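You operate a simulated robot arm through the tools that you are given. There is no shell and no other tool. Be economical: measure what you need, move in short steps, check, and stop when the job is done.

You run a simulated robot arm. Do the job below in one go: nothing can be reset, and whatever is moved stays where it is left.

## Task
Switch the steamer switch on.

Only the result counts: the job must be done as asked and must still hold three seconds after the hand-in. Knocking over, shifting, dropping, spilling or breaking anything else fails it.

## Robot
A 6-joint arm with a two-finger parallel gripper, fixed in place. Base frame: the origin is at the foot of the arm, x ahead of it, y to its left, z up. Readings come in m, rad, newtons and seconds.
With the tool pointing down near the work surface it reaches from about 0.24 to 0.64 m from the base axis. Its first joint turns from -1.152 to 1.152 rad. Payload 2.7 kg.
The TCP is the grasp point between the finger pads, 0.023 m short of the fingertips. In the tool frame z runs along the fingers and y along their closing line. The gripper opens to 0.094 m. The fingers are 0.038 m wide and 0.01 m thick; the gripper's body (0.054 by 0.096 m) begins 0.039 m behind the TCP.
Orientation is told as [roll, pitch, yaw] about the base's x, y, z axes, in that order, counted from this pose: with the fingers straight down and closing along the base's y, the tool's x points along the base's -x, its y along +y and its z along -z.

## Interface
- The arm moves only by the tool send_rows. Its argument "plan" is a list of rows, each a list of 3 entries, a list of its own where there are three numbers: the shift along the tool's x, y, z in m, then the turn, a rotation vector about the tool's x, y, z in rad, then the closure in counts, from 0 (fully open) to 255 (shut). In form: [[[x, y, z], [wx, wy, wz], hand], ...]. A call has 1 to 8 rows; each row shifts and turns the commanded pose from where the row before left it, along the tool's axes as they then stand. A row lasts 0.2 s, in which the tool goes at most 0.05 m and 0.15 rad; a call with a longer step from one row to the next is refused whole, and so is a gripper value outside its range. Where a pose cannot be reached the arm comes as near as it can. A force on the tool above 40 N (or 10 N above the force at the start of the call, whichever is more), or a blocked arm, ends the call early, and 0.2 s more pass. Each finger travels about 0.045 m/s and halts on what it meets, pressing with about 29 N; the grip force reading is that of the motor and also rises with nothing between the fingers. The clock runs only during rows and for 0.2 s after the last one: add rows that do not move to give the fingers time. It gives the time, the measured TCP pose, the force on the tool (base axes), the opening and the grip force at its end, in the units of the frame above (readings bear some noise).
- Cameras (640 x 400 px; columns grow to the right, rows downward): "scene" is fixed at [0.0889, -0.4374, 1.4199]; the picture's right is [0.68, -0.73, 0.00], its down [-0.30, -0.28, -0.91] and it looks along [0.67, 0.62, -0.41] (base axes); focal length 321 px, centre (320, 200). "wrist" rides on the gripper at [0.086, 0.016, -0.074] in the tool frame; the picture's right is [-0.18, 0.98, 0.00], its down [-0.58, -0.11, -0.81] and it looks along [-0.79, -0.15, 0.59] (tool axes); focal length 243 px, centre (320, 200). There is no depth. A picture from a camera that has moved, and an enlarged one, comes with that camera's place and axes in the base frame and with its lens.
- camera(camera): a new picture of that camera. The clock stands still meanwhile.
- close_up(camera, box): a new picture of the part [left, top, right, bottom] of that camera's present view, enlarged. The clock stands still meanwhile.
- finish_job(): hands the job in; it is judged then, once.

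Work in short steps. Places have to be worked out from the pictures, the camera data and where the tool is seen: move nearer, look again, correct. Check each grasp and each placing, and mend what went wrong. You have 90 turns and 46 pictures in all, those below and enlarged ones among them. Open the gripper and draw the arm clear of the work before you hand the job in, unless the task says otherwise; then end with one line.

The tools are called after ">>>" as a command line: name --argument value ..., lists and objects as JSON in quotes. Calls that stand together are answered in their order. send_rows: Moves the arm, as the interface text tells. Its arguments: {"type":"object","properties":{"plan":{"type":"array","items":{"type":"array"}}},"required":["plan"]} The other tools are called the same way: camera (camera) takes a picture; close_up (camera, box) takes an enlarged picture of a part of a camera's view; finish_job () hands the job in.

At the start:

```text
time: 0.0
ee_pos: [0.3323, 0.0142, 1.1218]
tcp_rot: [0.0, -0.001, 0.0]
ft_force: [-0.2, -0.5, -0.1]
grip_width: 0.0939
grip_force: 0.1
```

scene: 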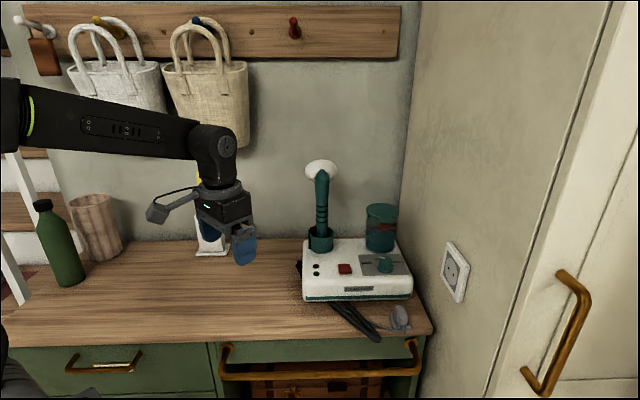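
wrist: 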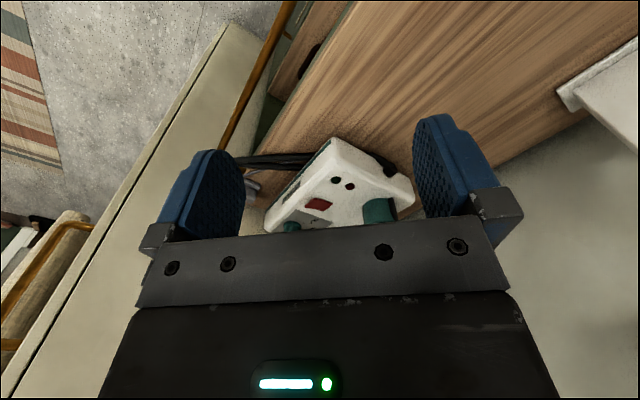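

The steamer is at the right, with a red switch and a teal knob on its top; I take an enlarged look at it.

>>> close_up --camera "scene" --box '[280, 220, 440, 320]'

>>> close_up --camera "wrist" --box '[240, 120, 432, 240]'

```text
4.00 times, centred on (360, 270) of scene
camera zoom: at [0.0889, -0.4374, 1.4199], right [0.68, -0.73, 0.0], down [-0.3, -0.28, -0.91], along [0.67, 0.62, -0.41], focal length 1284 px, centre (160, -80)
```

zoom: 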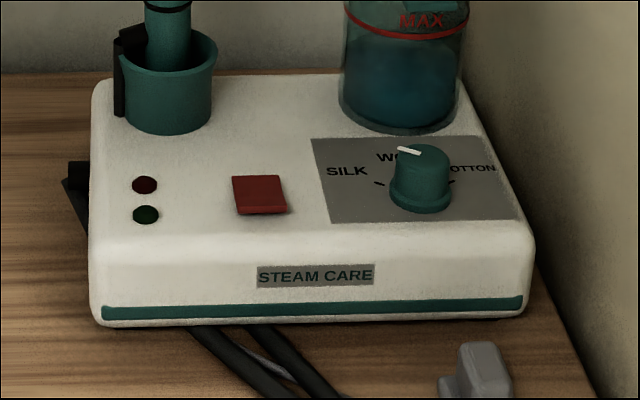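

```text
3.33 times, centred on (336, 180) of wrist
camera zoom: at [0.2444, 0.0302, 1.1953], right [0.18, 0.98, 0.0], down [0.58, -0.11, 0.81], along [0.79, -0.15, -0.59], focal length 809 px, centre (267, 267)
```

zoom: 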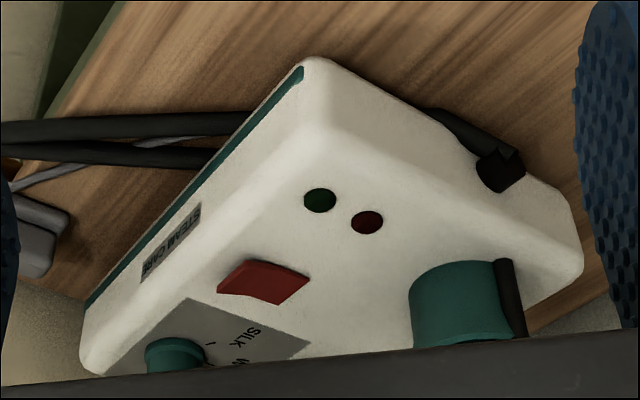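

The switch triangulates to about (0.608, -0.041, 0.938). I go nearer with the gripper still open to see which edge stands up.

>>> send_rows --plan '[[[-0.032, -0.011, 0.01], [0, 0, 0], 0], [[-0.032, -0.011, 0.01], [0, 0, 0], 0], [[-0.032, -0.011, 0.01], [0, 0, 0], 0], [[-0.032, -0.011, 0.01], [0, 0, 0], 0], [[-0.032, -0.011, 0.01], [0, 0, 0], 0]]'

>>> camera --camera "wrist"

```text
time: 1.2
ee_pos: [0.4921, -0.0416, 1.0709]
tcp_rot: [0.002, -0.002, 0.0]
ft_force: [-0.8, -0.1, 0.0]
grip_width: 0.094
grip_force: 0.0
```

```text
41 pictures are left
camera wrist: at [0.405, -0.0247, 1.1446], right [0.18, 0.98, 0.0], down [0.58, -0.11, 0.81], along [0.79, -0.15, -0.59], focal length 243 px, centre (320, 200)
```

wrist: 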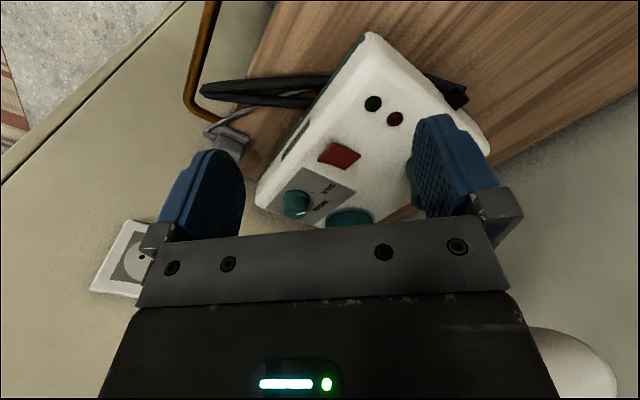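

The switch is in clear view between the fingers; I enlarge it.

>>> close_up --camera "wrist" --box '[290, 120, 386, 180]'

>>> close_up --camera "scene" --box '[321, 250, 369, 280]'

```text
6.67 times, centred on (338, 150) of wrist
camera zoom: at [0.405, -0.0247, 1.1446], right [0.18, 0.98, 0.0], down [0.58, -0.11, 0.81], along [0.79, -0.15, -0.59], focal length 1618 px, centre (200, 533)
```

zoom: 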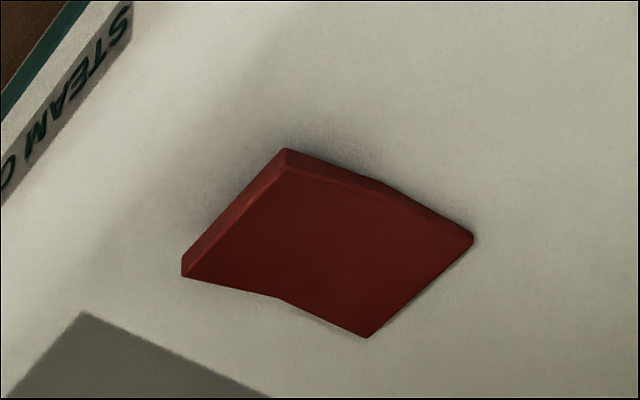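

```text
13.33 times, centred on (345, 265) of scene
camera zoom: at [0.0889, -0.4374, 1.4199], right [0.68, -0.73, 0.0], down [-0.3, -0.28, -0.91], along [0.67, 0.62, -0.41], focal length 4282 px, centre (-13, -667)
```

zoom: 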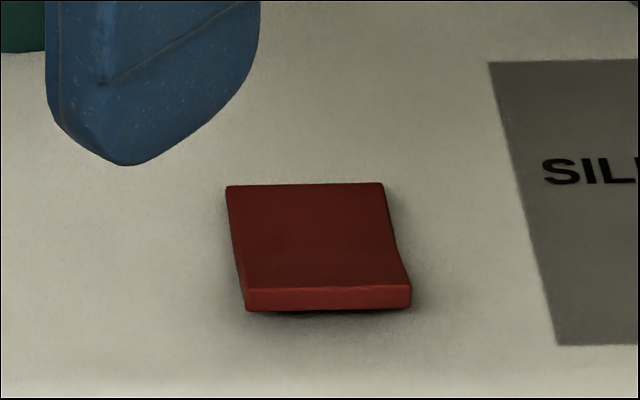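

The rocker's front edge (STEAM CARE side) stands up, about (0.593, -0.055, 0.943), and its back edge is at (0.623, -0.025), so its hinge runs along (0.71, -0.71). I yaw -45° so the finger width lies along the hinge, and close the gripper.

>>> send_rows --plan '[[[0, 0, 0], [0, 0, 0.131], 255], [[0, 0, 0], [0, 0, 0.131], 255], [[0, 0, 0], [0, 0, 0.131], 255], [[0, 0, 0], [0, 0, 0.131], 255], [[0, 0, 0], [0, 0, 0.131], 255], [[0, 0, 0], [0, 0, 0.13], 255], [[0, 0, 0], [0, 0, 0], 255]]'

```text
time: 2.8
ee_pos: [0.492, -0.0421, 1.0712]
tcp_rot: [-0.001, -0.001, -0.787]
ft_force: [0.8, 0.0, 0.1]
grip_width: 0.0001
grip_force: 28.9
```

Yaw is right and the gripper shut. I move above the front edge, tip staying about 4 cm over it.

>>> send_rows --plan '[[[-0.0202, 0.017, 0.014], [0, 0, 0], 255], [[-0.0202, 0.017, 0.014], [0, 0, 0], 255], [[-0.0202, 0.017, 0.014], [0, 0, 0], 255], [[-0.02, 0.017, 0.014], [0, 0, 0], 255], [[0, 0, 0], [0, 0, 0], 255]]'

>>> close_up --camera "scene" --box '[280, 200, 408, 280]'

>>> camera --camera "wrist"

```text
time: 4.0
ee_pos: [0.5978, -0.0518, 1.0141]
tcp_rot: [0.001, 0.0, -0.786]
ft_force: [-0.7, 0.7, -0.4]
grip_width: 0.0002
grip_force: 28.9
```

```text
5.00 times, centred on (344, 240) of scene
camera zoom: at [0.0889, -0.4374, 1.4199], right [0.68, -0.73, 0.0], down [-0.3, -0.28, -0.91], along [0.67, 0.62, -0.41], focal length 1606 px, centre (200, 0)
```

zoom: 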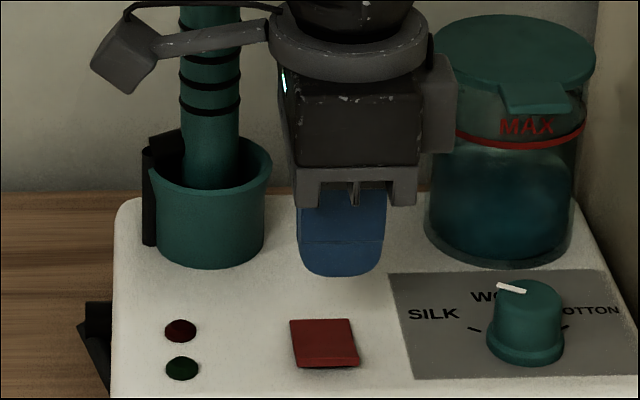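

```text
37 pictures are left
camera wrist: at [0.5468, 0.0219, 1.089], right [0.82, 0.57, 0.0], down [0.33, -0.49, 0.81], along [0.46, -0.67, -0.59], focal length 243 px, centre (320, 200)
```

wrist: 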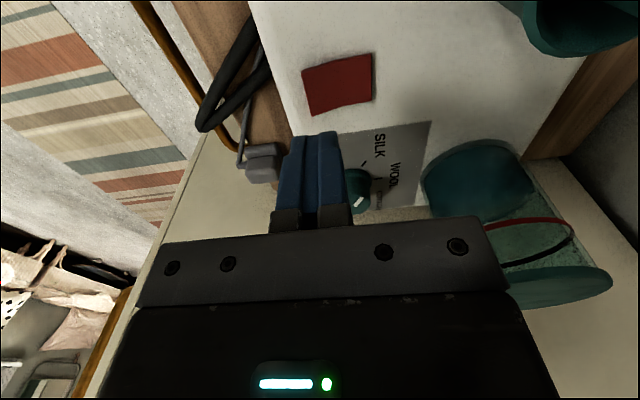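

Tip seen where predicted in both views; it will land about 7 mm inside the raised edge, but some 4 mm off centre along the hinge. I correct that and lower the tip to just above the rocker.

>>> send_rows --plan '[[[0.004, 0, 0.014], [0, 0, 0], 255], [[0, 0, 0.012], [0, 0, 0], 255], [[0, 0, 0.01], [0, 0, 0], 255], [[0, 0, 0], [0, 0, 0], 255]]'

>>> close_up --camera "scene" --box '[304, 230, 384, 280]'

>>> close_up --camera "wrist" --box '[240, 60, 400, 160]'

```text
time: 5.0
ee_pos: [0.5945, -0.0475, 0.9772]
tcp_rot: [0.0, -0.001, -0.785]
ft_force: [0.8, -0.1, -0.2]
grip_width: 0.0
grip_force: 28.9
```

```text
8.00 times, centred on (344, 255) of scene
camera zoom: at [0.0889, -0.4374, 1.4199], right [0.68, -0.73, 0.0], down [-0.3, -0.28, -0.91], along [0.67, 0.62, -0.41], focal length 2569 px, centre (128, -240)
```

zoom: 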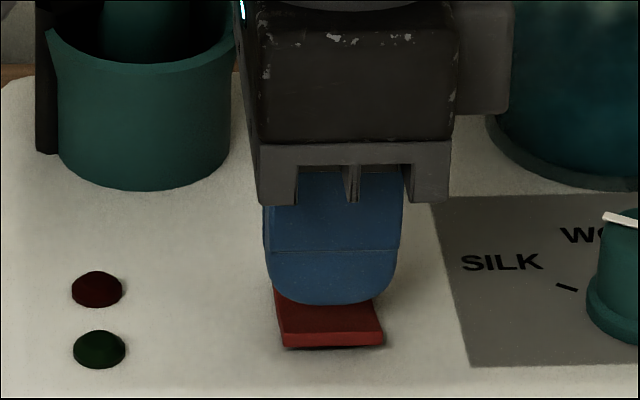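

```text
4.00 times, centred on (320, 110) of wrist
camera zoom: at [0.5432, 0.0255, 1.0531], right [0.82, 0.57, 0.0], down [0.33, -0.49, 0.81], along [0.46, -0.67, -0.59], focal length 970 px, centre (320, 560)
```

zoom: 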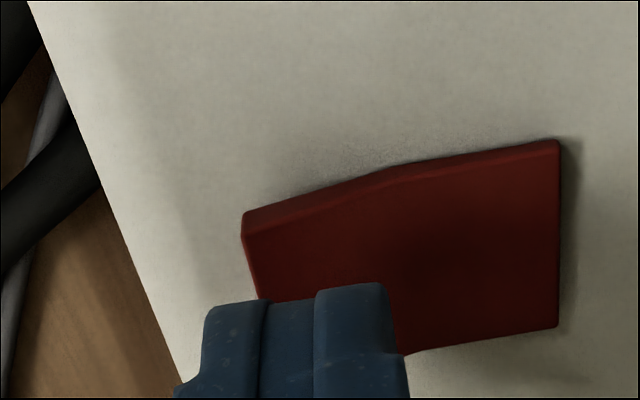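

Centred well along the hinge, but the tip overhangs the edge a little; I shift 3 mm inward and press down in small steps.

>>> send_rows --plan '[[[0, 0.003, 0.004], [0, 0, 0], 255], [[0, 0, 0.004], [0, 0, 0], 255], [[0, 0, 0.003], [0, 0, 0], 255], [[0, 0, 0.002], [0, 0, 0], 255], [[0, 0, 0.002], [0, 0, 0], 255]]'

>>> close_up --camera "scene" --box '[304, 230, 384, 280]'

```text
time: 6.2
ee_pos: [0.5969, -0.0462, 0.9651]
tcp_rot: [0.0, 0.0, -0.784]
ft_force: [-0.1, 0.1, 0.2]
grip_width: 0.0001
grip_force: 29.8
```

```text
8.00 times, centred on (344, 255) of scene
camera zoom: at [0.0889, -0.4374, 1.4199], right [0.68, -0.73, 0.0], down [-0.3, -0.28, -0.91], along [0.67, 0.62, -0.41], focal length 2569 px, centre (128, -240)
```

zoom: 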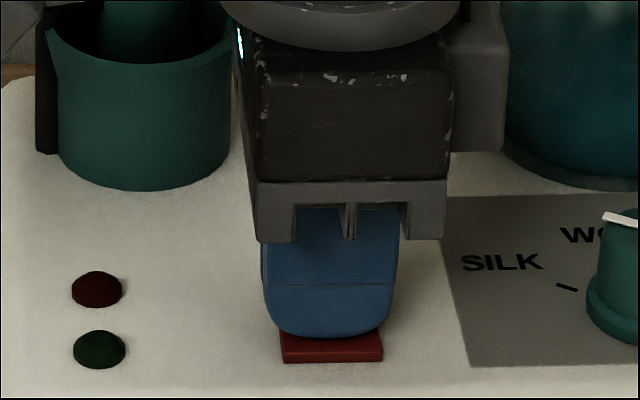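

The front edge has begun to go down with no force yet; I press further in small steps.

>>> send_rows --plan '[[[0, 0, 0.002], [0, 0, 0], 255], [[0, 0, 0.002], [0, 0, 0], 255], [[0, 0, 0], [0, 0, 0], 255]]'

>>> close_up --camera "scene" --box '[304, 230, 384, 280]'

```text
time: 7.0
ee_pos: [0.5963, -0.0447, 0.9612]
tcp_rot: [0.002, -0.001, -0.783]
ft_force: [-10.0, 3.1, 17.7]
grip_width: 0.0
grip_force: 28.9
```

```text
8.00 times, centred on (344, 255) of scene
camera zoom: at [0.0883, -0.4373, 1.42], right [0.68, -0.73, 0.0], down [-0.3, -0.28, -0.91], along [0.67, 0.62, -0.41], focal length 2569 px, centre (128, -240)
```

zoom: 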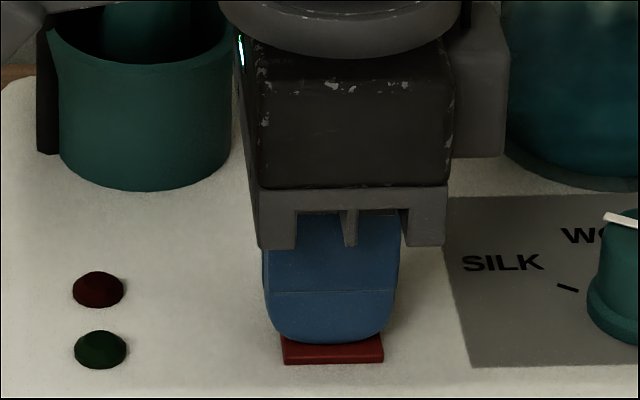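

It is now firm at about 18 N, with the front edge down. I lift straight up and see whether it stays.

>>> send_rows --plan '[[[0, 0, -0.01], [0, 0, 0], 255], [[0, 0, -0.02], [0, 0, 0], 255], [[0, 0, -0.03], [0, 0, 0], 255], [[0, 0, -0.03], [0, 0, 0], 255], [[0, 0, 0], [0, 0, 0], 255]]'

>>> close_up --camera "scene" --box '[288, 220, 416, 300]'

>>> camera --camera "scene"

```text
time: 8.2
ee_pos: [0.5956, -0.0454, 1.0509]
tcp_rot: [0.001, 0.001, -0.784]
ft_force: [0.2, 0.6, 0.4]
grip_width: 0.0
grip_force: 28.9
```

```text
5.00 times, centred on (352, 260) of scene
camera zoom: at [0.0889, -0.4374, 1.4199], right [0.68, -0.73, 0.0], down [-0.3, -0.28, -0.91], along [0.67, 0.62, -0.41], focal length 1606 px, centre (160, -100)
```

zoom: 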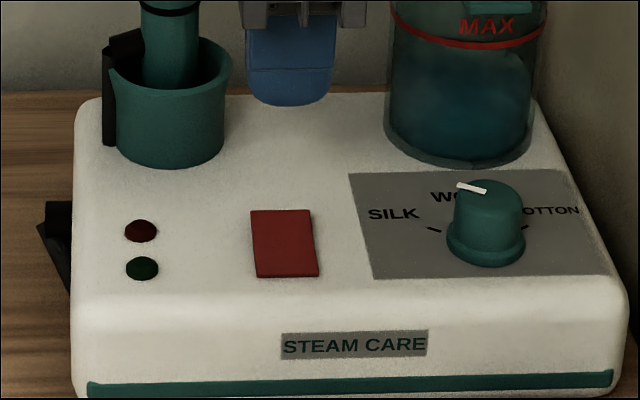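

```text
31 pictures are left
```

scene: 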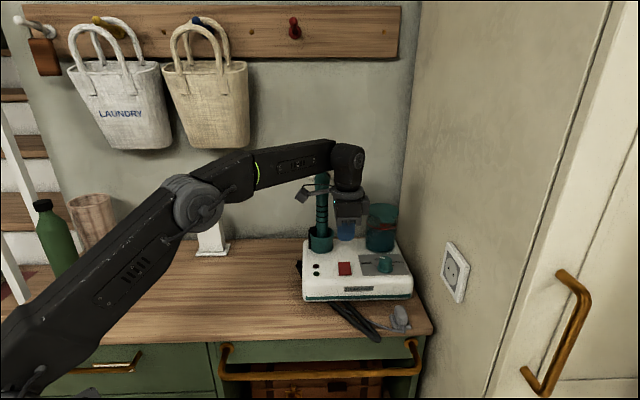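

The rocker looks flipped; I enlarge it to confirm it latched fully.

>>> close_up --camera "scene" --box '[321, 250, 369, 280]'

>>> close_up --camera "wrist" --box '[260, 20, 420, 120]'

```text
13.33 times, centred on (345, 265) of scene
camera zoom: at [0.0889, -0.4374, 1.4199], right [0.68, -0.73, 0.0], down [-0.3, -0.28, -0.91], along [0.67, 0.62, -0.41], focal length 4282 px, centre (-13, -667)
```

zoom: 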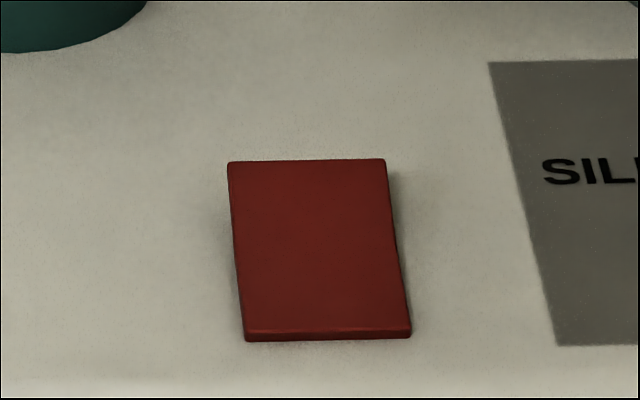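

```text
4.00 times, centred on (340, 70) of wrist
camera zoom: at [0.5451, 0.0286, 1.1254], right [0.82, 0.57, 0.0], down [0.33, -0.49, 0.81], along [0.46, -0.67, -0.59], focal length 970 px, centre (240, 720)
```

zoom: 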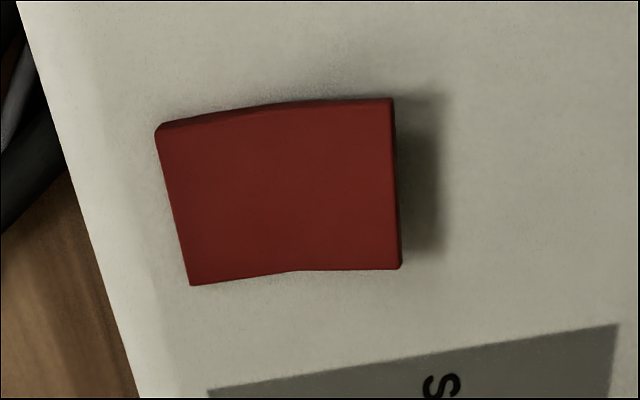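

The rocker is latched with its front down and its back up. I draw up and back, then open the gripper.

>>> send_rows --plan '[[[0, 0, -0.04], [0, 0, 0], 255], [[0, 0, -0.03], [0, 0, 0], 255], [[0.028, -0.028, 0], [0, 0, 0], 255], [[0.028, -0.028, 0], [0, 0, 0], 0], [[0.028, -0.028, 0], [0, 0, 0], 0], [[0.028, -0.028, 0], [0, 0, 0], 0], [[0, 0, 0], [0, 0, 0], 0], [[0, 0, 0], [0, 0, 0], 0]]'

>>> camera --camera "scene"

>>> close_up --camera "scene" --box '[321, 250, 369, 280]'

```text
time: 10.0
ee_pos: [0.437, -0.044, 1.1216]
tcp_rot: [0.001, 0.001, -0.786]
ft_force: [0.4, -0.1, 1.1]
grip_width: 0.0942
grip_force: 0.1
```

```text
28 pictures are left
```

scene: 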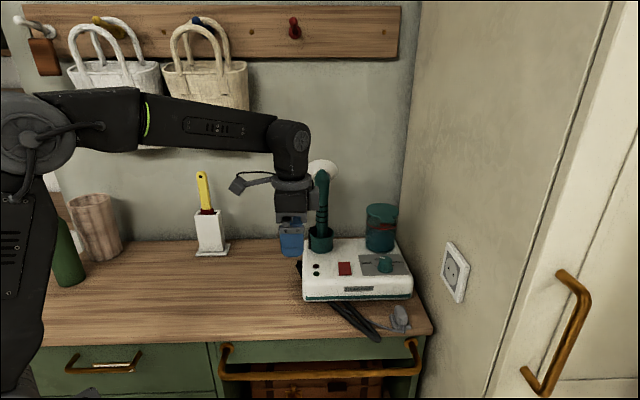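

```text
13.33 times, centred on (345, 265) of scene
camera zoom: at [0.0889, -0.4374, 1.4199], right [0.68, -0.73, 0.0], down [-0.3, -0.28, -0.91], along [0.67, 0.62, -0.41], focal length 4282 px, centre (-13, -667)
```

zoom: 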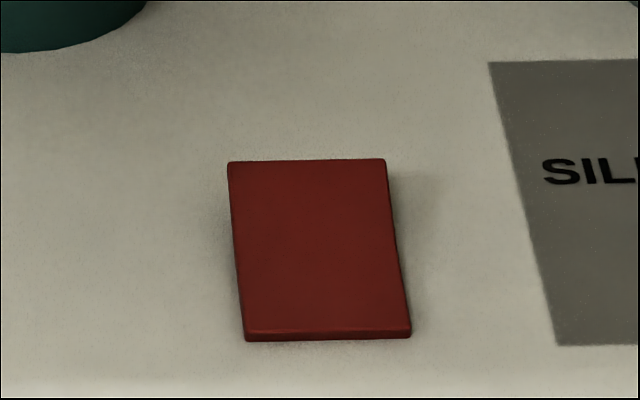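

The switch stays flipped, nothing else has moved, and the arm is clear with the gripper open, so I hand in.

>>> finish_job

```text
The job is handed in.
```

I pressed the steamer's red rocker switch over and it stayed latched; its indicator lights are still dark, apparently because the plug is lying loose on the counter, and I took the flipped position as "on" since the switch has no visible on/off marking.
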